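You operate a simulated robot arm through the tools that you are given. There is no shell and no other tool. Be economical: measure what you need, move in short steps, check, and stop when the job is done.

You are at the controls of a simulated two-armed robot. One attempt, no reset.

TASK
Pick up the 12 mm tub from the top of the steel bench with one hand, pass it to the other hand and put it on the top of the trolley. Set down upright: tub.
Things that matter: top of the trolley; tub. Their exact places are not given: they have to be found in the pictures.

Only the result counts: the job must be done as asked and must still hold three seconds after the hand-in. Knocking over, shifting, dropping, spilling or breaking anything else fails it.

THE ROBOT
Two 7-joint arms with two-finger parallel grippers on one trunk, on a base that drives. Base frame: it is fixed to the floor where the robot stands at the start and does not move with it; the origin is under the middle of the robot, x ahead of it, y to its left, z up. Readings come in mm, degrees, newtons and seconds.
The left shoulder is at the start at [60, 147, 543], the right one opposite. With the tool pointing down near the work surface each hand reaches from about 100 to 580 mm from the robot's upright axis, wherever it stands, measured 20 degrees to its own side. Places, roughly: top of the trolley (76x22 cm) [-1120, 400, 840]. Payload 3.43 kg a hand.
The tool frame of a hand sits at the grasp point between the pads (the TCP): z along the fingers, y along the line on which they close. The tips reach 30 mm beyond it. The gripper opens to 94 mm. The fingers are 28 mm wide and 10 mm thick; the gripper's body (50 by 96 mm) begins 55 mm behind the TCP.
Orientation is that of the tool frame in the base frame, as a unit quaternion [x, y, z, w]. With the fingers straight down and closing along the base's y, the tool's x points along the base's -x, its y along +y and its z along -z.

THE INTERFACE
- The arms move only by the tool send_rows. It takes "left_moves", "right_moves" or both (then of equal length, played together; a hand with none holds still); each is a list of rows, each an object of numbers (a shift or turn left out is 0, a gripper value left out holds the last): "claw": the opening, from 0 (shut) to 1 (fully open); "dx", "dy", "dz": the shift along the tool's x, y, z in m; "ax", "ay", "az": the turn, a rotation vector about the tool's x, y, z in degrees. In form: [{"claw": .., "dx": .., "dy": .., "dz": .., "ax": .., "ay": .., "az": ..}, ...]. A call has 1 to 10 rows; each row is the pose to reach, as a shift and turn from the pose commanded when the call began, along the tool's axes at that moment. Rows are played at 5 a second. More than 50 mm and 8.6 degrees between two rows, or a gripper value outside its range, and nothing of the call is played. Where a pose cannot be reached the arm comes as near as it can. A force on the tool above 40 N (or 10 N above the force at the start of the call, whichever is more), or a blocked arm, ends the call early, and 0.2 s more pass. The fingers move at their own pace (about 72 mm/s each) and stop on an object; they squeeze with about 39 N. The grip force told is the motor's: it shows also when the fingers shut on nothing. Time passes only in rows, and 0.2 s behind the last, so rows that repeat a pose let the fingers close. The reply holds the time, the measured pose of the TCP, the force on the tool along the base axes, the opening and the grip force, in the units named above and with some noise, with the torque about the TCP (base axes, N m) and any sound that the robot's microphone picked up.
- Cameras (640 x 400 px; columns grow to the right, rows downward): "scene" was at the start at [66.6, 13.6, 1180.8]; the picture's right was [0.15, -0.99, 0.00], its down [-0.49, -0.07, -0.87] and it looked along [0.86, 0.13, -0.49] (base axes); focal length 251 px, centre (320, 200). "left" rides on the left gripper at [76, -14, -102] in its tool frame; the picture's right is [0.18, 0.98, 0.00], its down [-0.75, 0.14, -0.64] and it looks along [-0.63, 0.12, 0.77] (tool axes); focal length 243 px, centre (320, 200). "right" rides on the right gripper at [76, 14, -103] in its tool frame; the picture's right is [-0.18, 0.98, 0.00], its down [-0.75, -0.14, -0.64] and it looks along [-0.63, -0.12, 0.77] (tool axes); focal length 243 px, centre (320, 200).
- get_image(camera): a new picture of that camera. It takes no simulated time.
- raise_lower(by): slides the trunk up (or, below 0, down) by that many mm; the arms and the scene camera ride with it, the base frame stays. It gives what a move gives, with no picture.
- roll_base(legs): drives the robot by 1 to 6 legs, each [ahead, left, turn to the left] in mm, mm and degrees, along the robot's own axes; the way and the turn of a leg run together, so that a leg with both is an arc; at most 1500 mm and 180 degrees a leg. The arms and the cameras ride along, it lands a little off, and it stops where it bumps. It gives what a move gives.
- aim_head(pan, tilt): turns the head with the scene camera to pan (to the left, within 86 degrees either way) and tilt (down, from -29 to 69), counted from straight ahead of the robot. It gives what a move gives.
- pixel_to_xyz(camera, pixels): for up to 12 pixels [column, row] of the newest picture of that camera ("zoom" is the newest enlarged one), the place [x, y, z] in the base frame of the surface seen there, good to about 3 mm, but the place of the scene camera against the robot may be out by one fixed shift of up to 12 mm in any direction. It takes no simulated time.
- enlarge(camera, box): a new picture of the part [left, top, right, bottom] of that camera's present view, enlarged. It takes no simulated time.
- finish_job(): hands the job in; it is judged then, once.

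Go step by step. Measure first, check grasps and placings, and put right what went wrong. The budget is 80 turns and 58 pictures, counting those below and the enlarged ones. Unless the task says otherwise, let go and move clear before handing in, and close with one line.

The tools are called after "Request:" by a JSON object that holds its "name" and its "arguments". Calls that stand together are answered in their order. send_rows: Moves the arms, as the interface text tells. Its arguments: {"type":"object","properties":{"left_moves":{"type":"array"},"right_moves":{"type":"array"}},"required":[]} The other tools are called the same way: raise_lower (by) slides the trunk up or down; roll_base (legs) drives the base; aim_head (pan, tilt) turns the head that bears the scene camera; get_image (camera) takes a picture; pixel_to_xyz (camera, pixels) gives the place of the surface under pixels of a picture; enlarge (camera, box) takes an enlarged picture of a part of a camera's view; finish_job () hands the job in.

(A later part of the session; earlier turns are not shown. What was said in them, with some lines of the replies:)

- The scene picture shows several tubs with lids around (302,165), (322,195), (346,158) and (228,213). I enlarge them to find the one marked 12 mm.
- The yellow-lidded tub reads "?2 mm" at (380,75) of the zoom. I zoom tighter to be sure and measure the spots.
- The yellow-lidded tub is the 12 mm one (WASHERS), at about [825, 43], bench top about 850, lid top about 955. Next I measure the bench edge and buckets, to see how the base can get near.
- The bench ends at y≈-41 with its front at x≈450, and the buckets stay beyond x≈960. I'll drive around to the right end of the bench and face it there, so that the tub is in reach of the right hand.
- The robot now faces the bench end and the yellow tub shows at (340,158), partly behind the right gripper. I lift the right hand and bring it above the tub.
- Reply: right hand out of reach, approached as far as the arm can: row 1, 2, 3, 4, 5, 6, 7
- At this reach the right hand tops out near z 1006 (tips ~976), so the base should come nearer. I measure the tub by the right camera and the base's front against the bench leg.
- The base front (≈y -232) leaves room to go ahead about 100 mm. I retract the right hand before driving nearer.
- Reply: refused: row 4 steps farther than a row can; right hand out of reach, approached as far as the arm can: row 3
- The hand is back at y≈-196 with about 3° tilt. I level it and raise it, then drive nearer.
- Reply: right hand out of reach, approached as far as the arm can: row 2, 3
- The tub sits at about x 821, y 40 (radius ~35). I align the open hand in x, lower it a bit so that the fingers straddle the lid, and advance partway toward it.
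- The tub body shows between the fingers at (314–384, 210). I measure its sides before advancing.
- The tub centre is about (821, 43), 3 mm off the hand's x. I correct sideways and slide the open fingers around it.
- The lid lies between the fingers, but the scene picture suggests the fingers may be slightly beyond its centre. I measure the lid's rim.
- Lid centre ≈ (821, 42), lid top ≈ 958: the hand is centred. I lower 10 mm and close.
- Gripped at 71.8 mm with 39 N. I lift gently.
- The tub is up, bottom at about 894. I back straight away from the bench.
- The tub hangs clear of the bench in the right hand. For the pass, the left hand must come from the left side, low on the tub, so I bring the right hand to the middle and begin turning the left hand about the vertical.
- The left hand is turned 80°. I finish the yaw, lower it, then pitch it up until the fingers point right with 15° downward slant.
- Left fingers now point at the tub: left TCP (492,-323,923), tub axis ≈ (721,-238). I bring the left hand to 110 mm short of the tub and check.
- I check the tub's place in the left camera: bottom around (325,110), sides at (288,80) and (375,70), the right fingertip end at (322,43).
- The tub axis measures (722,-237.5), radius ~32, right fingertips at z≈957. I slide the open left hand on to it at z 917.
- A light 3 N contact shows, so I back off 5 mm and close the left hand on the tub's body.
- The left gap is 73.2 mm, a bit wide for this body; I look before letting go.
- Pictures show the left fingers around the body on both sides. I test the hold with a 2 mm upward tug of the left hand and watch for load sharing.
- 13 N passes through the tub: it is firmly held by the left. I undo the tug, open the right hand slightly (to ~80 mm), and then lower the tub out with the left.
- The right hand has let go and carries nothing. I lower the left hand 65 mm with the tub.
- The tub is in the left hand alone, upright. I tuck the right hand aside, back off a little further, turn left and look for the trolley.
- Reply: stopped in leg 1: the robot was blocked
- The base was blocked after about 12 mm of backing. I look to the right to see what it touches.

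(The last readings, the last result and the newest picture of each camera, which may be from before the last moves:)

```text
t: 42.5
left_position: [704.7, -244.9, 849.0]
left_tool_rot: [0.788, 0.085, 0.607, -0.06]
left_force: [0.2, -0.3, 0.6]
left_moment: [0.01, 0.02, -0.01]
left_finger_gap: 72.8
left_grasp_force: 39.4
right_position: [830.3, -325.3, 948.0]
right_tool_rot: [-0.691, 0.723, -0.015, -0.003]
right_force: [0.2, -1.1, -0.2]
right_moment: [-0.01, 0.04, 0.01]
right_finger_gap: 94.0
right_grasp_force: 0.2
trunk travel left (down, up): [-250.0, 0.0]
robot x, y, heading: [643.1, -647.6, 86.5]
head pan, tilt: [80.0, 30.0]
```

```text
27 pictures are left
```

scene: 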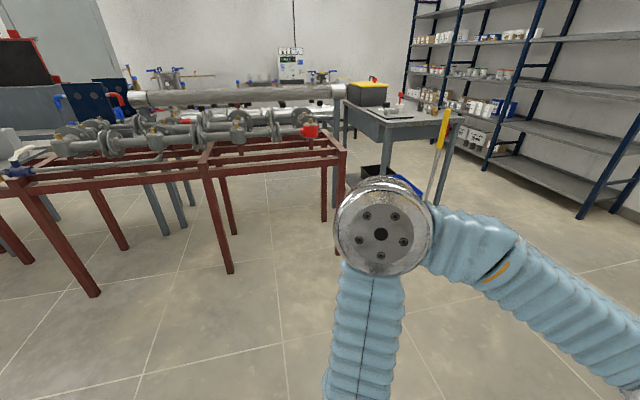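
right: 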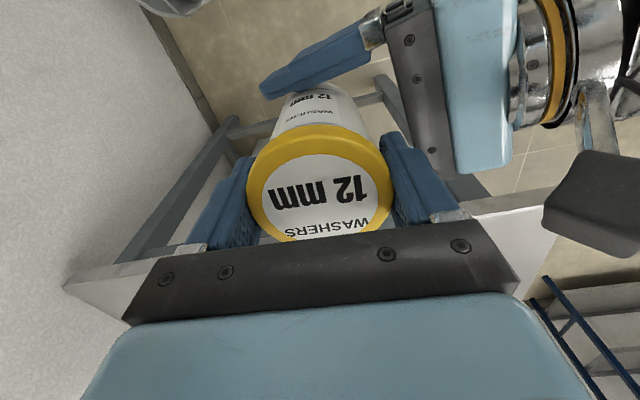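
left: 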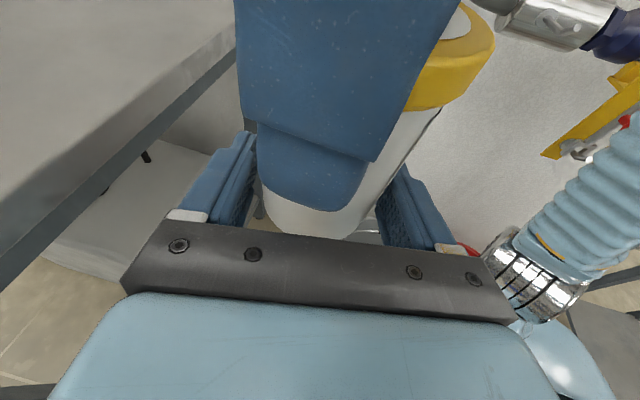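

The right elbow rests near the wall pipe's end; the grey trolley is at (400,115) in the left-hand view. I measure the trolley and step left, away from the wall.

Request:
{"name": "enlarge", "arguments": {"camera": "scene", "box": [320, 60, 480, 220]}}

Request:
{"name": "pixel_to_xyz", "arguments": {"camera": "scene", "pixels": [[387, 124], [464, 117], [410, 112], [440, 113], [345, 102], [370, 95], [425, 105], [335, 155], [230, 270], [95, 295], [388, 190], [432, 205]]}}

Request:
{"name": "roll_base", "arguments": {"legs": [[0, 200, 0]]}}

```text
2.50 times, centred on (400, 140) of scene
```

zoom: 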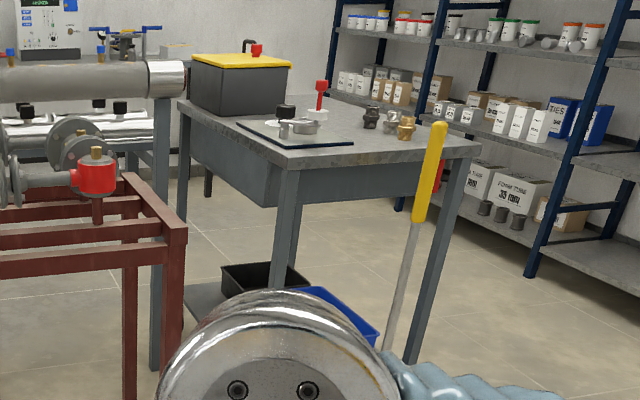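

```text
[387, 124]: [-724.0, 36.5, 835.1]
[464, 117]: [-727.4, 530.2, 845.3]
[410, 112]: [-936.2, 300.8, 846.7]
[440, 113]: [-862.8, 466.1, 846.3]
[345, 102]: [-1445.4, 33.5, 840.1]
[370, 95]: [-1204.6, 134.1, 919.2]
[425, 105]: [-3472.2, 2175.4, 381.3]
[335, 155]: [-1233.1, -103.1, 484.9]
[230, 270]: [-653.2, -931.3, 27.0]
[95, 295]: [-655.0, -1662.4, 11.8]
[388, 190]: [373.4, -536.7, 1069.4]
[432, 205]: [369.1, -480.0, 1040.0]
```

```text
t: 44.0
left_position: [515.8, -238.7, 852.2]
left_tool_rot: [0.79, 0.079, 0.605, -0.06]
left_force: [-0.6, 0.3, 0.7]
left_moment: [0.01, 0.01, -0.02]
left_finger_gap: 73.1
left_grasp_force: 38.8
right_position: [642.8, -322.0, 951.3]
right_tool_rot: [-0.688, 0.726, -0.008, -0.001]
right_force: [-0.4, 0.6, -0.6]
right_moment: [-0.02, 0.0, 0.01]
right_finger_gap: 94.3
right_grasp_force: 0.1
trunk travel left (down, up): [-250.0, 0.0]
robot x, y, heading: [449.4, -631.9, 86.3]
head pan, tilt: [80.0, 30.0]
```

The trolley top spans x -1445…-725, y 36…530, with a broom at its near right corner and a clear strip along y≈400. I look again from here to judge the aisle towards the shelves.

Request:
{"name": "aim_head", "arguments": {"pan": 55, "tilt": 15}}

Request:
{"name": "get_image", "arguments": {"camera": "scene"}}

```text
t: 44.9
left_position: [515.5, -238.7, 853.0]
left_tool_rot: [0.789, 0.078, 0.606, -0.06]
left_force: [-0.5, 0.3, -0.3]
left_moment: [0.01, 0.0, -0.02]
left_finger_gap: 73.0
left_grasp_force: 39.3
right_position: [643.1, -322.9, 950.4]
right_tool_rot: [-0.688, 0.726, -0.008, -0.001]
right_force: [0.4, -0.8, 0.2]
right_moment: [-0.02, -0.01, 0.01]
right_finger_gap: 93.8
right_grasp_force: 0.1
trunk travel left (down, up): [-250.0, 0.0]
robot x, y, heading: [448.7, -635.6, 86.4]
head pan, tilt: [55.0, 15.0]
```

```text
25 pictures are left
```

scene: 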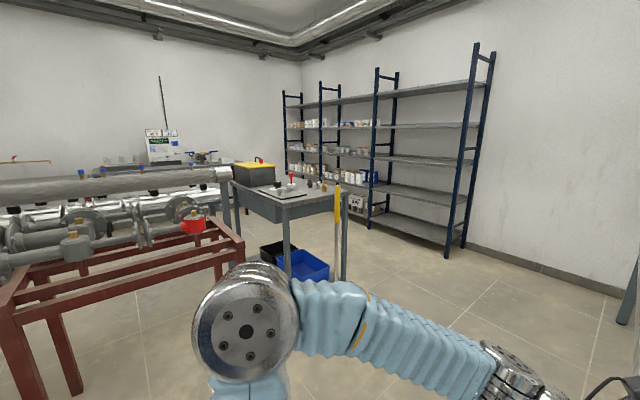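

Request:
{"name": "pixel_to_xyz", "arguments": {"camera": "scene", "pixels": [[448, 255], [466, 245], [415, 240], [371, 226], [321, 170], [287, 170], [337, 200], [335, 250], [346, 275], [287, 265], [243, 240], [205, 225]]}}

Request:
{"name": "enlarge", "arguments": {"camera": "scene", "box": [215, 145, 395, 290]}}

```text
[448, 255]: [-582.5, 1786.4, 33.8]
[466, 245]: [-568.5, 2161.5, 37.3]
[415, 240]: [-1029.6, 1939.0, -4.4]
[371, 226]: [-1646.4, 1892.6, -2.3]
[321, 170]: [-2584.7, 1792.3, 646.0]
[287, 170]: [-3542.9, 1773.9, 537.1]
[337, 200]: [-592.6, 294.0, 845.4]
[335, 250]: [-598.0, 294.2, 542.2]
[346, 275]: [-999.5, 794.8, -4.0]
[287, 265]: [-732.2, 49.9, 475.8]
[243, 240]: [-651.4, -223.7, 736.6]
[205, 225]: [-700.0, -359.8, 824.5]
```

```text
2.76 times, centred on (305, 218) of scene
```

zoom: 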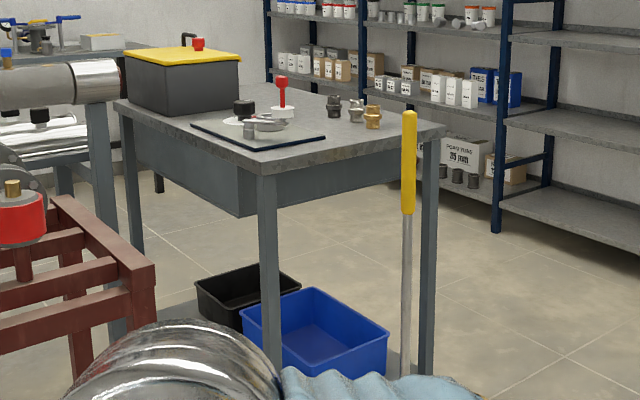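

The aisle between trolley (y≤530) and shelves (y≥1786) is wide, and the broom stands at (-593, 294). I drive between bench and broom, into that aisle.

Request:
{"name": "roll_base", "arguments": {"legs": [[0, 540, 3.6], [1200, 0, 0], [520, 0, 0], [0, 0, 90]]}}

Request:
{"name": "aim_head", "arguments": {"pan": 25, "tilt": 30}}

Request:
{"name": "get_image", "arguments": {"camera": "scene"}}

```text
t: 60.2
left_position: [-489.0, 1149.9, 851.4]
left_tool_rot: [0.484, 0.629, 0.371, -0.482]
left_force: [0.5, 0.9, 0.5]
left_moment: [-0.02, -0.01, -0.02]
left_finger_gap: 73.1
left_grasp_force: 38.8
right_position: [-414.1, 1281.3, 950.0]
right_tool_rot: [1.0, 0.003, 0.006, -0.005]
right_force: [0.6, 0.1, 0.0]
right_moment: [0.03, 0.02, 0.01]
right_finger_gap: 93.9
right_grasp_force: 0.1
trunk travel left (down, up): [-250.0, 0.0]
robot x, y, heading: [-91.3, 1109.9, 179.7]
head pan, tilt: [55.0, 15.0]
```

```text
t: 61.1
left_position: [-490.0, 1148.6, 851.9]
left_tool_rot: [0.484, 0.628, 0.372, -0.482]
left_force: [0.2, -0.1, 0.6]
left_moment: [-0.01, 0.0, 0.04]
left_finger_gap: 72.9
left_grasp_force: 39.6
right_position: [-414.2, 1281.6, 950.5]
right_tool_rot: [1.0, 0.003, 0.006, -0.005]
right_force: [-0.5, -0.7, 0.0]
right_moment: [-0.02, 0.02, -0.03]
right_finger_gap: 93.8
right_grasp_force: 0.0
trunk travel left (down, up): [-250.0, 0.0]
robot x, y, heading: [-90.4, 1106.2, 179.6]
head pan, tilt: [25.0, 30.0]
```

```text
23 pictures are left
```

scene: 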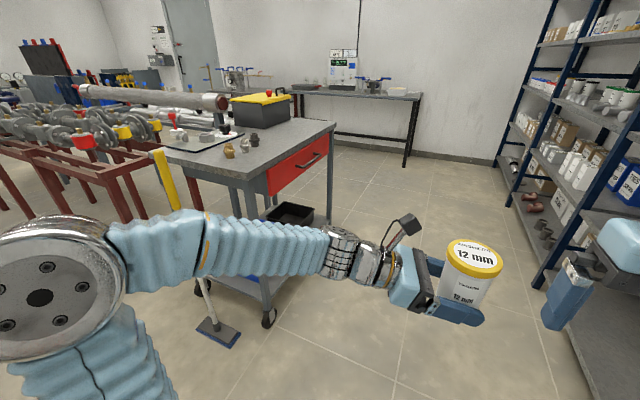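

Good view: the trolley top shows the fittings at (240,145) and free steel behind them along its right edge. I measure that strip.

Request:
{"name": "pixel_to_xyz", "arguments": {"camera": "scene", "pixels": [[333, 124], [275, 165], [300, 122], [320, 128], [295, 140], [255, 140], [229, 150], [245, 148], [270, 112], [238, 118], [307, 160], [210, 140]]}}

Request:
{"name": "enlarge", "arguments": {"camera": "scene", "box": [160, 80, 350, 200]}}

```text
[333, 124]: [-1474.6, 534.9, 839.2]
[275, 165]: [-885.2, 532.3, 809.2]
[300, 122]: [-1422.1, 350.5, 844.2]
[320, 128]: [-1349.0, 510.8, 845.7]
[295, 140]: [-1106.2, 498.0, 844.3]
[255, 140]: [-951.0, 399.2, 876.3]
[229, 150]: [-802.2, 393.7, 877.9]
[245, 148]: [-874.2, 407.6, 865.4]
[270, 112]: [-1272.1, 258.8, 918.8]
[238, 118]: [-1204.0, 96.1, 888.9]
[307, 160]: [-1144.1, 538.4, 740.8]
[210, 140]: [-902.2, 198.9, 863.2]
```

```text
3.33 times, centred on (255, 140) of scene
```

zoom: 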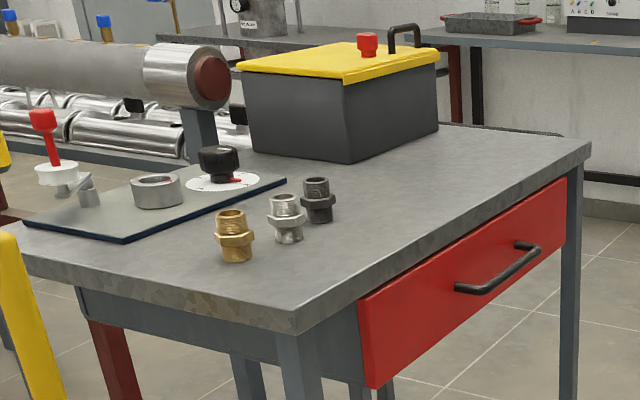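

The strip x -1450…-1000, y 300…520 at z≈845 is free; I'll aim at about (-1200, 430). First I raise the tub and turn the left hand to point more ahead.

Request:
{"name": "send_rows", "arguments": {"left_moves": [{"claw": 0, "dx": 0.026, "dz": -0.007}, {"dx": 0.052, "dz": -0.014}, {"dx": 0.0773, "dz": -0.0206}, {"dx": 0.0773, "dz": -0.0206, "ax": 6.8, "az": -1.8}, {"dx": 0.0773, "dz": -0.0206, "ax": 13.5, "az": -3.6}, {"dx": 0.0773, "dz": -0.0206, "ax": 20.3, "az": -5.4}, {"dx": 0.0773, "dz": -0.0206, "ax": 27, "az": -7.2}, {"dx": 0.0773, "dz": -0.0206, "ax": 33.8, "az": -9}, {"dx": 0.0773, "dz": -0.0206, "ax": 33.8, "az": -9}]}}

Request:
{"name": "roll_base", "arguments": {"legs": [[1070, 0, 0], [0, 0, 90]]}}

Request:
{"name": "aim_head", "arguments": {"pan": 0, "tilt": 40}}

Request:
{"name": "get_image", "arguments": {"camera": "scene"}}

```text
t: 63.1
left_position: [-489.2, 1151.0, 933.3]
left_tool_rot: [0.273, 0.745, 0.208, -0.572]
left_force: [-0.5, 0.0, -3.9]
left_moment: [0.0, -0.03, -0.02]
left_finger_gap: 73.1
left_grasp_force: 38.9
right_position: [-414.8, 1281.3, 950.5]
right_tool_rot: [1.0, 0.003, 0.007, -0.005]
right_force: [0.0, 0.1, 1.0]
right_moment: [0.0, -0.02, 0.02]
right_finger_gap: 93.9
right_grasp_force: 0.0
trunk travel left (down, up): [-250.0, 0.0]
robot x, y, heading: [-92.4, 1107.5, 179.9]
head pan, tilt: [25.0, 30.0]
```

```text
t: 72.4
left_position: [-1194.6, 707.3, 932.1]
left_tool_rot: [-0.337, 0.718, -0.26, -0.55]
left_force: [-0.4, 0.0, -2.7]
left_moment: [0.0, -0.03, 0.02]
left_finger_gap: 73.0
left_grasp_force: 39.0
right_position: [-1327.6, 781.9, 950.4]
right_tool_rot: [0.701, 0.713, 0.001, -0.007]
right_force: [-0.1, 0.2, 0.5]
right_moment: [0.02, 0.02, 0.01]
right_finger_gap: 93.8
right_grasp_force: 0.1
trunk travel left (down, up): [-250.0, 0.0]
robot x, y, heading: [-1157.6, 1104.7, -89.7]
head pan, tilt: [25.0, 30.0]
```

```text
t: 73.3
left_position: [-1195.2, 707.4, 932.6]
left_tool_rot: [-0.337, 0.718, -0.26, -0.551]
left_force: [0.2, 0.6, -2.8]
left_moment: [-0.02, -0.03, -0.04]
left_finger_gap: 73.1
left_grasp_force: 39.3
right_position: [-1328.7, 781.6, 951.1]
right_tool_rot: [0.701, 0.713, 0.001, -0.008]
right_force: [-0.6, 0.4, -0.1]
right_moment: [-0.01, -0.01, 0.01]
right_finger_gap: 94.1
right_grasp_force: 0.1
trunk travel left (down, up): [-250.0, 0.0]
robot x, y, heading: [-1152.0, 1106.6, -89.2]
head pan, tilt: [0.0, 40.0]
```

```text
21 pictures are left
```

scene: 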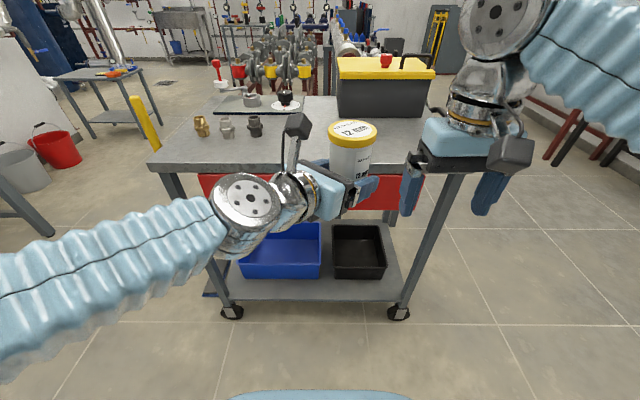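

The tub hangs in front of the free strip, about 270 mm short. I drive ahead 255 mm.

Request:
{"name": "roll_base", "arguments": {"legs": [[255, 0, 0]]}}

Request:
{"name": "aim_head", "arguments": {"pan": 0, "tilt": 50}}

Request:
{"name": "get_image", "arguments": {"camera": "scene"}}

Request:
{"name": "get_image", "arguments": {"camera": "right"}}

Request:
{"name": "get_image", "arguments": {"camera": "left"}}

```text
t: 75.2
left_position: [-1194.5, 450.5, 931.3]
left_tool_rot: [-0.336, 0.718, -0.259, -0.551]
left_force: [-0.5, 0.3, -2.7]
left_moment: [0.02, 0.0, -0.02]
left_finger_gap: 73.3
left_grasp_force: 38.9
right_position: [-1325.5, 524.8, 950.7]
right_tool_rot: [0.701, 0.713, 0.001, -0.008]
right_force: [1.0, 0.5, -0.1]
right_moment: [0.01, 0.04, -0.05]
right_finger_gap: 94.0
right_grasp_force: 0.2
trunk travel left (down, up): [-250.0, 0.0]
robot x, y, heading: [-1155.3, 848.9, -89.6]
head pan, tilt: [0.0, 40.0]
```

```text
t: 75.9
left_position: [-1194.5, 450.3, 932.2]
left_tool_rot: [-0.336, 0.718, -0.258, -0.551]
left_force: [-0.4, -0.8, -2.0]
left_moment: [-0.03, -0.04, 0.02]
left_finger_gap: 73.0
left_grasp_force: 39.0
right_position: [-1325.6, 525.6, 949.6]
right_tool_rot: [0.702, 0.713, 0.0, -0.008]
right_force: [0.5, 0.5, -0.1]
right_moment: [-0.05, 0.04, -0.01]
right_finger_gap: 94.1
right_grasp_force: 0.0
trunk travel left (down, up): [-250.0, 0.0]
robot x, y, heading: [-1152.1, 845.8, -89.8]
head pan, tilt: [0.0, 50.0]
```

```text
20 pictures are left
```

scene: 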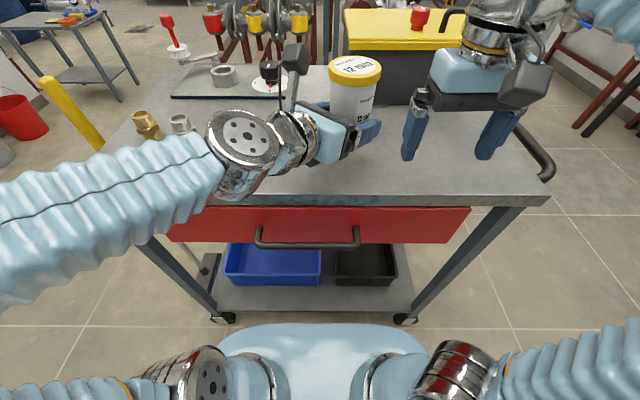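

```text
19 pictures are left
```

right: 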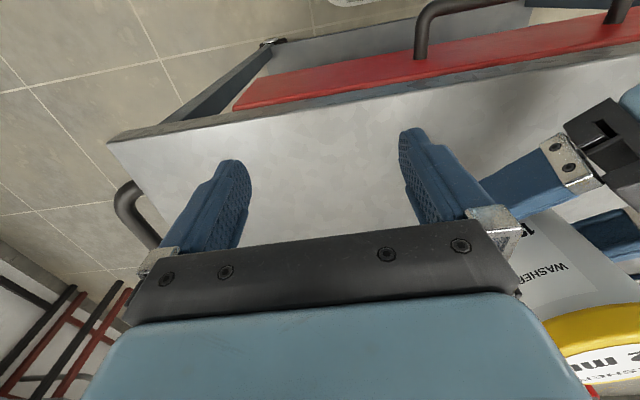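

```text
18 pictures are left
```

left: 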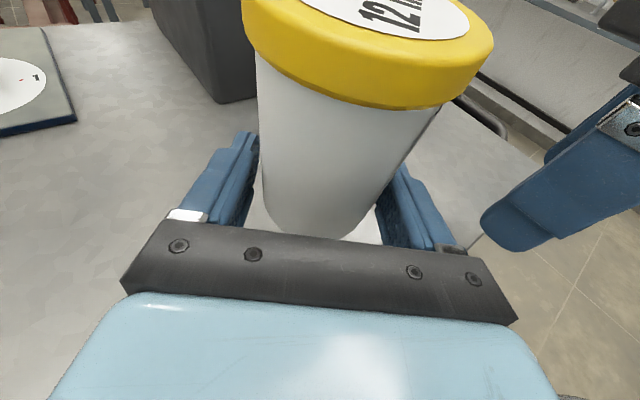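

The tub is over the strip. I measure the surface height with the right camera, and the low points of the left wrist and the nearby fittings.

Request:
{"name": "pixel_to_xyz", "arguments": {"camera": "right", "pixels": [[300, 190], [340, 160], [330, 220], [380, 200]]}}

Request:
{"name": "pixel_to_xyz", "arguments": {"camera": "scene", "pixels": [[240, 197], [215, 185], [180, 122], [290, 183], [355, 62], [350, 100], [330, 155], [450, 165]]}}

Request:
{"name": "pixel_to_xyz", "arguments": {"camera": "left", "pixels": [[100, 150], [50, 200], [455, 190], [300, 228], [320, 100]]}}

```text
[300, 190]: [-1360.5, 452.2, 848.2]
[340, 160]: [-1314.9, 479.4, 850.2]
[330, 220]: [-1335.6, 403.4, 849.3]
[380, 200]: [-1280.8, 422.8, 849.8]
```

```text
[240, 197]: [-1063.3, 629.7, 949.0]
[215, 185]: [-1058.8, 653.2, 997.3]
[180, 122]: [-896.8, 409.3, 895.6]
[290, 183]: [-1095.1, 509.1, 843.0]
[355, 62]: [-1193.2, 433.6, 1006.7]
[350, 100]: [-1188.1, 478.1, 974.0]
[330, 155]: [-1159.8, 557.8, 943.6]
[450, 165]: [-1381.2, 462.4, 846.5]
```

```text
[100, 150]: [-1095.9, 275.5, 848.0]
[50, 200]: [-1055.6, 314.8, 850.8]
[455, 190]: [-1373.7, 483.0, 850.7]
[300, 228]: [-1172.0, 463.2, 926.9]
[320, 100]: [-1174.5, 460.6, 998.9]
```

The surface is at z≈849 and the tub's bottom about 24 mm below the left TCP, so contact is expected near TCP z 873. I lower 50 mm first.

Request:
{"name": "send_rows", "arguments": {"left_moves": [{"claw": 0, "dx": -0.0145, "dz": 0.0039}, {"dx": -0.029, "dz": 0.0077}, {"dx": -0.0435, "dz": 0.0116}, {"dx": -0.0483, "dz": 0.0129}, {"dx": -0.0483, "dz": 0.0129}]}}

Request:
{"name": "enlarge", "arguments": {"camera": "scene", "box": [260, 50, 420, 190]}}

```text
t: 77.1
left_position: [-1194.1, 448.1, 881.6]
left_tool_rot: [-0.337, 0.718, -0.26, -0.551]
left_force: [0.5, 0.3, -3.5]
left_moment: [0.02, -0.02, 0.02]
left_finger_gap: 73.0
left_grasp_force: 38.7
right_position: [-1327.3, 524.2, 950.3]
right_tool_rot: [0.702, 0.712, 0.001, -0.008]
right_force: [0.9, -0.3, 0.3]
right_moment: [-0.02, 0.0, 0.0]
right_finger_gap: 93.8
right_grasp_force: 0.1
trunk travel left (down, up): [-250.0, 0.0]
robot x, y, heading: [-1154.6, 847.5, -89.8]
head pan, tilt: [0.0, 50.0]
```

```text
2.86 times, centred on (340, 120) of scene
```

zoom: 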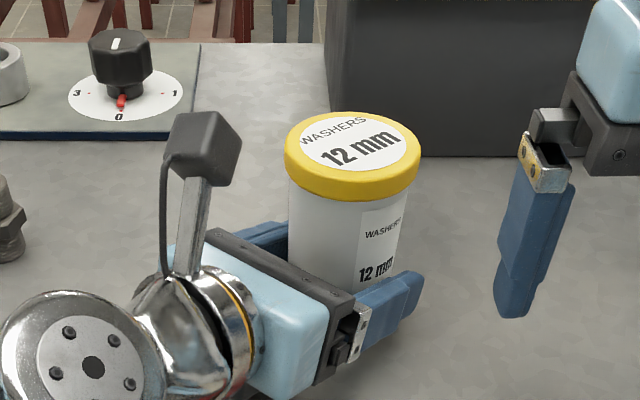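

Everything is clear; I lower in small steps until it touches.

Request:
{"name": "send_rows", "arguments": {"left_moves": [{"claw": 0, "dx": -0.0029, "dz": 0.0008}, {"dx": -0.0048, "dz": 0.0013}, {"dx": -0.0058, "dz": 0.0015}]}}

Request:
{"name": "send_rows", "arguments": {"left_moves": [{"claw": 0, "dx": -0.001, "dz": 0.0003}, {"dx": -0.0019, "dz": 0.0005}]}}

```text
t: 77.9
left_position: [-1193.2, 448.8, 879.1]
left_tool_rot: [-0.337, 0.716, -0.261, -0.553]
left_force: [-1.1, -7.4, 25.0]
left_moment: [1.55, -0.92, -0.23]
left_finger_gap: 73.0
left_grasp_force: 38.8
right_position: [-1326.8, 523.6, 951.1]
right_tool_rot: [0.701, 0.713, 0.001, -0.008]
right_force: [0.1, 0.5, 0.5]
right_moment: [-0.03, -0.02, -0.01]
right_finger_gap: 93.8
right_grasp_force: 0.1
trunk travel left (down, up): [-250.0, 0.0]
robot x, y, heading: [-1155.4, 847.6, -89.8]
head pan, tilt: [0.0, 50.0]
```

```text
t: 78.3
left_position: [-1193.0, 449.4, 880.5]
left_tool_rot: [-0.336, 0.714, -0.263, -0.555]
left_force: [2.4, 4.7, 11.5]
left_moment: [1.0, -0.54, -0.07]
left_finger_gap: 73.3
left_grasp_force: 39.1
right_position: [-1326.6, 525.5, 950.2]
right_tool_rot: [0.702, 0.712, 0.001, -0.007]
right_force: [-0.4, 0.1, 0.0]
right_moment: [-0.04, -0.02, 0.02]
right_finger_gap: 94.0
right_grasp_force: 0.0
trunk travel left (down, up): [-250.0, 0.0]
robot x, y, heading: [-1153.6, 847.6, -89.7]
head pan, tilt: [0.0, 50.0]
stopped in row 2 (left hand): the force on the tool passed its limit at 42 N (the readings are from after the stop); the commanded pose is now the measured one
```

Contact came at TCP z≈879, and the moment puts it some 70 mm behind the TCP, so the hand's body and not the tub may be touching. I lift 5 mm and look at tub and hand.

Request:
{"name": "send_rows", "arguments": {"left_moves": [{"claw": 0, "dx": 0.0048, "dz": -0.0013}, {"claw": 0, "dx": 0.0048, "dz": -0.0013}]}}

Request:
{"name": "enlarge", "arguments": {"camera": "scene", "box": [200, 60, 400, 220]}}

Request:
{"name": "get_image", "arguments": {"camera": "left"}}

Request:
{"name": "get_image", "arguments": {"camera": "right"}}

```text
t: 78.9
left_position: [-1192.6, 448.4, 883.1]
left_tool_rot: [-0.337, 0.716, -0.261, -0.553]
left_force: [-0.1, -0.4, -3.5]
left_moment: [0.03, -0.06, 0.02]
left_finger_gap: 73.2
left_grasp_force: 38.5
right_position: [-1326.0, 523.9, 950.3]
right_tool_rot: [0.701, 0.713, 0.001, -0.008]
right_force: [-0.6, -0.3, -0.4]
right_moment: [-0.01, 0.02, -0.01]
right_finger_gap: 93.9
right_grasp_force: 0.0
trunk travel left (down, up): [-250.0, 0.0]
robot x, y, heading: [-1155.8, 849.0, -89.7]
head pan, tilt: [0.0, 50.0]
```

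```text
2.50 times, centred on (300, 140) of scene
```

zoom: 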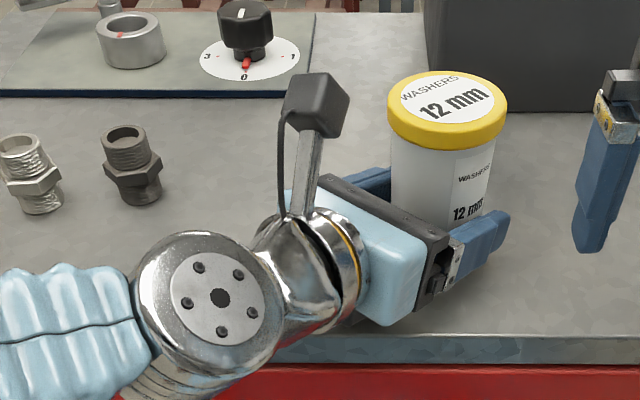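

```text
15 pictures are left
```

left: 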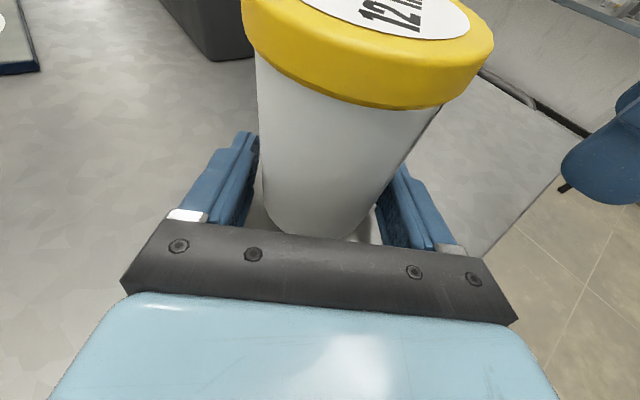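

```text
14 pictures are left
```

right: 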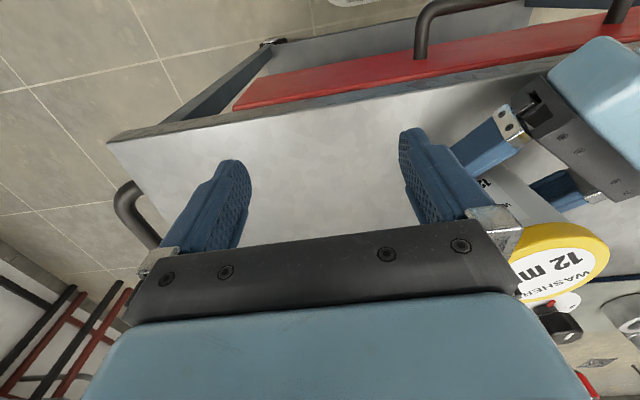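

I measure the lid top and the hand's lowest places to see which really touched.

Request:
{"name": "pixel_to_xyz", "arguments": {"camera": "left", "pixels": [[420, 20], [360, 10], [150, 100], [460, 150], [320, 150], [320, 215]]}}

Request:
{"name": "pixel_to_xyz", "arguments": {"camera": "zoom", "pixels": [[390, 322], [305, 330], [340, 312], [230, 370], [285, 365], [480, 245], [445, 80], [450, 340]]}}

Request:
{"name": "pixel_to_xyz", "arguments": {"camera": "right", "pixels": [[565, 265], [590, 250], [300, 190], [340, 160], [500, 185]]}}

```text
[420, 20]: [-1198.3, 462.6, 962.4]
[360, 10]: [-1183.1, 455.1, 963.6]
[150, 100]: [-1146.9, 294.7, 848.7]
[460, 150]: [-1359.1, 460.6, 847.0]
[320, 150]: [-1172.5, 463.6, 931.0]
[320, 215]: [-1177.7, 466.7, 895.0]
```

```text
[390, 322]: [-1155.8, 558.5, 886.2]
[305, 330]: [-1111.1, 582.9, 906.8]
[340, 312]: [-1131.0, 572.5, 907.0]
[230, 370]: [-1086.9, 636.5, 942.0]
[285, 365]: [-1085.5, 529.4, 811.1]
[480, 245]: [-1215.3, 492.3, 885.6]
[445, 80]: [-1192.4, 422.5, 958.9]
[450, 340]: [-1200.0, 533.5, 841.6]
```

```text
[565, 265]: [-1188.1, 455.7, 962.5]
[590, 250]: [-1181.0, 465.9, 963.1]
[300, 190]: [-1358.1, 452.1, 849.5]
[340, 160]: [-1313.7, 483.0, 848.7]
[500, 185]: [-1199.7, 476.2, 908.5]
```

Tub bottom is still about 10 mm above the steel; the reaction points to the hand's housing touching the top at about 80 mm behind the TCP. I'll lift, yaw the hand to point straight over the edge, and set the tub nearer that edge so that the housing stays outside it.

Request:
{"name": "send_rows", "arguments": {"left_moves": [{"claw": 0, "dx": 0.029, "dz": -0.0076}, {"dx": 0.029, "dz": -0.0076, "ax": 6.8, "az": -1.8}, {"dx": 0.029, "dz": -0.0076, "ax": 13.6, "az": -3.6}, {"dx": 0.029, "dz": -0.0076, "ax": 20.4, "az": -5.4}, {"dx": 0.029, "dz": -0.0076, "ax": 27.2, "az": -7.2}, {"dx": 0.029, "dz": -0.0076, "ax": 33.9, "az": -8.9}, {"dx": 0.029, "dz": -0.0076, "ax": 33.9, "az": -8.9}]}}

```text
t: 80.5
left_position: [-1194.4, 448.8, 913.4]
left_tool_rot: [-0.538, 0.58, -0.416, -0.448]
left_force: [-0.6, 0.0, -3.3]
left_moment: [0.0, 0.02, -0.01]
left_finger_gap: 73.3
left_grasp_force: 38.8
right_position: [-1326.8, 524.0, 950.4]
right_tool_rot: [0.701, 0.713, 0.001, -0.008]
right_force: [-1.2, 0.6, -0.5]
right_moment: [-0.01, 0.03, 0.02]
right_finger_gap: 94.1
right_grasp_force: 0.2
trunk travel left (down, up): [-250.0, 0.0]
robot x, y, heading: [-1155.1, 847.1, -89.6]
head pan, tilt: [0.0, 50.0]
```

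The hand now points straight across the edge. I back the base 33 mm, so that the tub stands at y≈475, and check.

Request:
{"name": "roll_base", "arguments": {"legs": [[-33, 0, 0]]}}

Request:
{"name": "get_image", "arguments": {"camera": "scene"}}

```text
t: 81.4
left_position: [-1193.7, 481.4, 914.2]
left_tool_rot: [-0.537, 0.58, -0.416, -0.449]
left_force: [0.6, 0.1, -2.9]
left_moment: [0.01, -0.01, 0.05]
left_finger_gap: 73.3
left_grasp_force: 39.0
right_position: [-1325.5, 556.6, 950.4]
right_tool_rot: [0.701, 0.713, 0.0, -0.008]
right_force: [0.0, 0.3, -0.3]
right_moment: [0.02, -0.02, -0.03]
right_finger_gap: 93.9
right_grasp_force: 0.1
trunk travel left (down, up): [-250.0, 0.0]
robot x, y, heading: [-1154.2, 883.2, -90.0]
head pan, tilt: [0.0, 50.0]
```

```text
13 pictures are left
```

scene: 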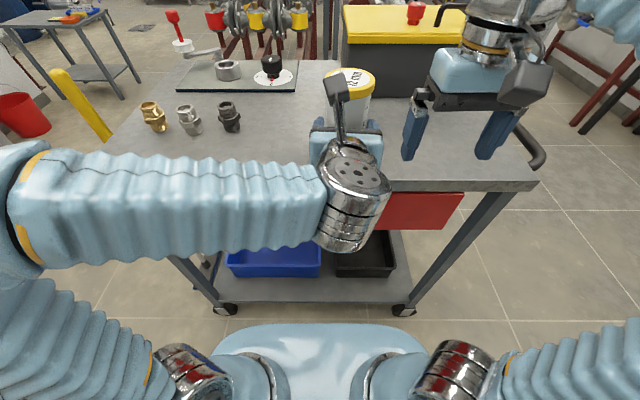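

The wrist joint hangs just outside the edge at (345,220), near the drawer handle. I measure clearances before lowering.

Request:
{"name": "pixel_to_xyz", "arguments": {"camera": "scene", "pixels": [[340, 245], [345, 225], [325, 235], [380, 200], [355, 180], [325, 150], [410, 210], [420, 188], [260, 180], [260, 240], [348, 78]]}}

Request:
{"name": "get_image", "arguments": {"camera": "right"}}

```text
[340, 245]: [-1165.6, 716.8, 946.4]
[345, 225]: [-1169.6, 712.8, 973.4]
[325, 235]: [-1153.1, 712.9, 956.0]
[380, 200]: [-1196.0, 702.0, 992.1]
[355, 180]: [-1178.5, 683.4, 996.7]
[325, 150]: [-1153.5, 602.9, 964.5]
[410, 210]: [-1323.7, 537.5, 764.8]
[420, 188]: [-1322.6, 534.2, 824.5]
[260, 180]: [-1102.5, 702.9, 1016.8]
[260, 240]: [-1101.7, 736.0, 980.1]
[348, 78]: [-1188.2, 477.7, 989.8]
```

```text
12 pictures are left
```

right: 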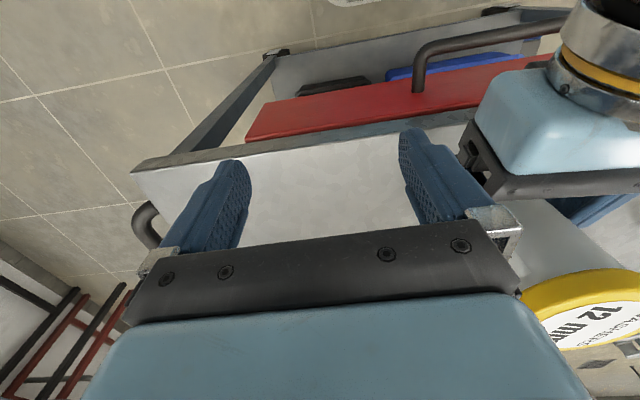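

The wrist is at z≥940, well clear of the handle. I lower 36 mm, then by small steps.

Request:
{"name": "send_rows", "arguments": {"left_moves": [{"claw": 0, "dx": -0.0174, "dz": 0.0045}, {"dx": -0.0348, "dz": 0.0091}, {"dx": -0.0348, "dz": 0.0091}]}}

Request:
{"name": "send_rows", "arguments": {"left_moves": [{"claw": 0, "dx": -0.0019, "dz": 0.0005}, {"dx": -0.0029, "dz": 0.0008}, {"dx": -0.0029, "dz": 0.0008}]}}

```text
t: 82.2
left_position: [-1193.3, 481.0, 877.5]
left_tool_rot: [-0.536, 0.581, -0.415, -0.45]
left_force: [0.4, 0.6, -2.4]
left_moment: [0.02, 0.01, 0.02]
left_finger_gap: 73.2
left_grasp_force: 38.9
right_position: [-1326.5, 556.5, 949.8]
right_tool_rot: [0.701, 0.713, 0.0, -0.008]
right_force: [-0.2, 0.1, 0.8]
right_moment: [0.0, 0.0, 0.01]
right_finger_gap: 93.7
right_grasp_force: 0.0
trunk travel left (down, up): [-250.0, 0.0]
robot x, y, heading: [-1157.8, 882.4, -90.1]
head pan, tilt: [0.0, 50.0]
```

```text
t: 83.0
left_position: [-1193.9, 480.1, 872.7]
left_tool_rot: [-0.537, 0.58, -0.416, -0.45]
left_force: [0.4, 0.2, -2.7]
left_moment: [0.04, 0.02, -0.02]
left_finger_gap: 73.3
left_grasp_force: 38.8
right_position: [-1327.0, 557.2, 950.5]
right_tool_rot: [0.701, 0.713, 0.001, -0.008]
right_force: [-0.3, 0.8, 0.5]
right_moment: [0.0, 0.01, 0.04]
right_finger_gap: 94.2
right_grasp_force: 0.2
trunk travel left (down, up): [-250.0, 0.0]
robot x, y, heading: [-1159.1, 883.4, -89.8]
head pan, tilt: [0.0, 50.0]
```

No contact yet at 872.7 (below where it stopped before, so the housing is clear). I go on in 1 mm steps.

Request:
{"name": "send_rows", "arguments": {"left_moves": [{"claw": 0, "dx": -0.001, "dz": 0.0003}, {"dx": -0.002, "dz": 0.0005}, {"dx": -0.002, "dz": 0.0005}]}}

```text
t: 83.8
left_position: [-1194.3, 481.8, 871.8]
left_tool_rot: [-0.537, 0.581, -0.415, -0.45]
left_force: [0.0, -0.6, -2.6]
left_moment: [0.0, 0.0, -0.01]
left_finger_gap: 73.2
left_grasp_force: 39.0
right_position: [-1325.3, 557.8, 949.9]
right_tool_rot: [0.701, 0.713, 0.0, -0.008]
right_force: [0.0, -0.3, 0.4]
right_moment: [-0.01, 0.0, 0.0]
right_finger_gap: 94.1
right_grasp_force: 0.1
trunk travel left (down, up): [-250.0, 0.0]
robot x, y, heading: [-1153.9, 882.9, -89.5]
head pan, tilt: [0.0, 50.0]
```

Request:
{"name": "send_rows", "arguments": {"left_moves": [{"claw": 0, "dx": -0.001, "dz": 0.0003}, {"dx": -0.002, "dz": 0.0005}, {"dx": -0.002, "dz": 0.0005}]}}

```text
t: 84.6
left_position: [-1193.7, 481.7, 871.6]
left_tool_rot: [-0.536, 0.58, -0.416, -0.451]
left_force: [0.2, -2.6, 7.4]
left_moment: [-0.33, -0.14, -0.14]
left_finger_gap: 73.1
left_grasp_force: 38.7
right_position: [-1326.6, 557.0, 949.7]
right_tool_rot: [0.702, 0.712, 0.001, -0.008]
right_force: [0.3, 0.1, 0.9]
right_moment: [-0.03, 0.01, 0.0]
right_finger_gap: 94.0
right_grasp_force: 0.1
trunk travel left (down, up): [-250.0, 0.0]
robot x, y, heading: [-1155.7, 879.6, -89.5]
head pan, tilt: [0.0, 50.0]
```

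The tub now bears on the steel (10 N change, at the tub itself). I open the left hand.

Request:
{"name": "send_rows", "arguments": {"left_moves": [{"claw": 0.4}, {"claw": 0.85}, {"claw": 1}, {"claw": 1}]}}

Request:
{"name": "get_image", "arguments": {"camera": "left"}}

```text
t: 85.6
left_position: [-1195.1, 482.5, 871.0]
left_tool_rot: [-0.536, 0.581, -0.416, -0.451]
left_force: [-5.1, 1.2, 13.5]
left_moment: [-0.28, -0.02, -0.45]
left_finger_gap: 88.8
left_grasp_force: 0.0
right_position: [-1327.6, 557.5, 950.9]
right_tool_rot: [0.702, 0.713, 0.001, -0.008]
right_force: [0.1, 0.4, -0.4]
right_moment: [0.01, 0.02, 0.0]
right_finger_gap: 93.9
right_grasp_force: 0.0
trunk travel left (down, up): [-250.0, 0.0]
robot x, y, heading: [-1156.7, 878.1, -89.7]
head pan, tilt: [0.0, 50.0]
```

```text
11 pictures are left
```

left: 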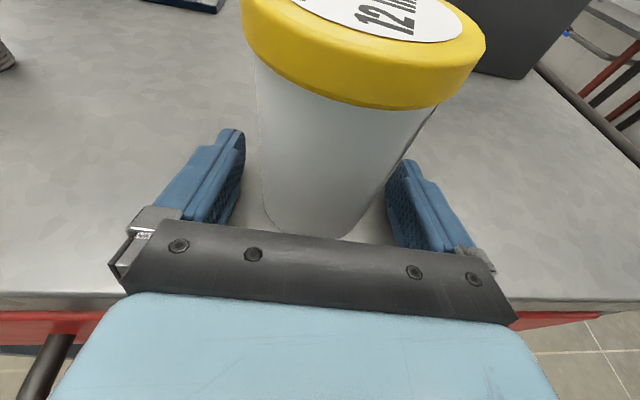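

The tub stands free; the 13 N on the hand comes from fingertips resting on the steel. I lift 2 mm, open fully, and withdraw straight back.

Request:
{"name": "send_rows", "arguments": {"left_moves": [{"claw": 1, "dx": 0.0024, "dz": -0.0006}, {"claw": 1, "dx": 0.0024, "dz": -0.0006}]}}

Request:
{"name": "enlarge", "arguments": {"camera": "left", "box": [170, 100, 490, 300]}}

```text
t: 86.2
left_position: [-1192.1, 480.3, 872.6]
left_tool_rot: [-0.538, 0.58, -0.416, -0.448]
left_force: [0.1, 0.6, -0.9]
left_moment: [-0.01, 0.01, -0.04]
left_finger_gap: 94.0
left_grasp_force: 0.0
right_position: [-1327.8, 557.3, 950.1]
right_tool_rot: [0.701, 0.713, 0.0, -0.008]
right_force: [-0.6, 0.3, 1.5]
right_moment: [0.02, -0.01, -0.06]
right_finger_gap: 94.0
right_grasp_force: 0.0
trunk travel left (down, up): [-250.0, 0.0]
robot x, y, heading: [-1154.2, 882.8, -89.1]
head pan, tilt: [0.0, 50.0]
```

```text
2.00 times, centred on (330, 200) of left
```

zoom: 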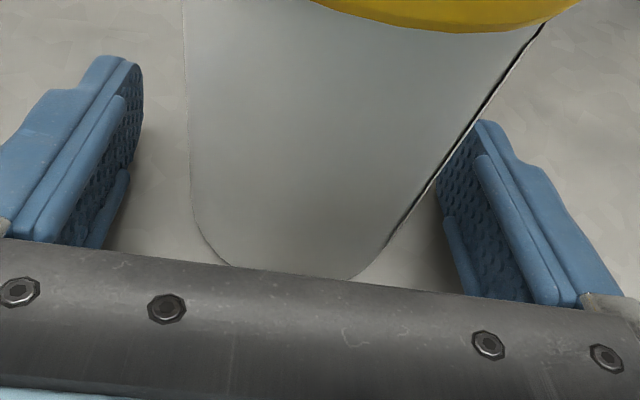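

The pads clear the tub on both sides, so I withdraw straight back.

Request:
{"name": "send_rows", "arguments": {"left_moves": [{"claw": 1, "dx": -0.004, "dz": -0.0155}, {"dx": -0.0085, "dz": -0.035}, {"dx": -0.016, "dz": -0.064}, {"dx": -0.0235, "dz": -0.093}, {"dx": -0.0235, "dz": -0.093}]}}

Request:
{"name": "get_image", "arguments": {"camera": "left"}}

```text
t: 87.4
left_position: [-1185.7, 576.5, 872.4]
left_tool_rot: [-0.537, 0.581, -0.415, -0.45]
left_force: [-0.1, 0.6, -0.3]
left_moment: [0.03, 0.0, -0.01]
left_finger_gap: 94.1
left_grasp_force: 0.2
right_position: [-1325.8, 556.5, 950.0]
right_tool_rot: [0.701, 0.713, 0.002, -0.008]
right_force: [-1.2, 0.1, -0.5]
right_moment: [0.0, 0.0, 0.02]
right_finger_gap: 93.8
right_grasp_force: 0.0
trunk travel left (down, up): [-250.0, 0.0]
robot x, y, heading: [-1150.8, 881.6, -89.8]
head pan, tilt: [0.0, 50.0]
```

```text
9 pictures are left
```

left: 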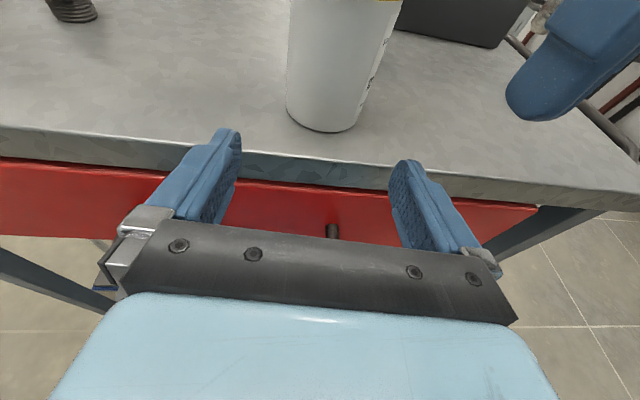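

The tub stands upright, clear of the hand. I back the base off and take a last look.

Request:
{"name": "roll_base", "arguments": {"legs": [[-200, 0, 0]]}}

Request:
{"name": "get_image", "arguments": {"camera": "scene"}}

```text
t: 89.0
left_position: [-1188.3, 775.7, 872.9]
left_tool_rot: [-0.536, 0.581, -0.415, -0.45]
left_force: [0.2, -0.7, -0.5]
left_moment: [0.0, -0.02, 0.02]
left_finger_gap: 94.0
left_grasp_force: 0.0
right_position: [-1328.3, 757.5, 949.7]
right_tool_rot: [0.702, 0.712, 0.001, -0.008]
right_force: [-0.3, 0.3, 0.2]
right_moment: [0.01, 0.01, 0.01]
right_finger_gap: 94.0
right_grasp_force: 0.0
trunk travel left (down, up): [-250.0, 0.0]
robot x, y, heading: [-1155.5, 1080.2, -89.7]
head pan, tilt: [0.0, 50.0]
```

```text
8 pictures are left
```

scene: 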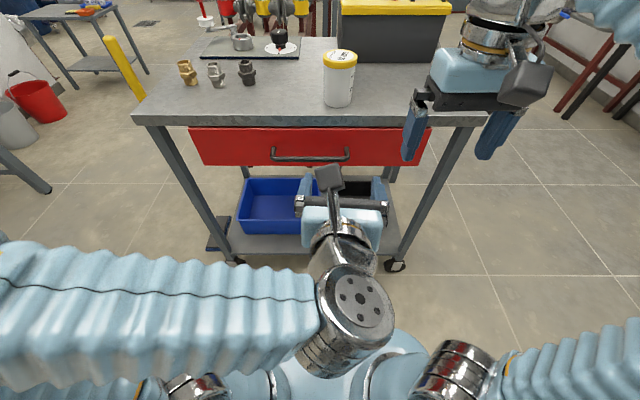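

The tub stands upright and free on the trolley top at (340,80). The fittings, case and broom are where they were, and both hands are clear, so I hand in.

Request:
{"name": "finish_job", "arguments": {}}

```text
The job is handed in.
```

The 12 mm tub was picked up with the right hand, passed to the left hand and set upright on the trolley top, and the job is handed in. On the way the right elbow bumped the wall pipe, and the left hand's housing touched the trolley top once. I saw nothing shift from either contact.
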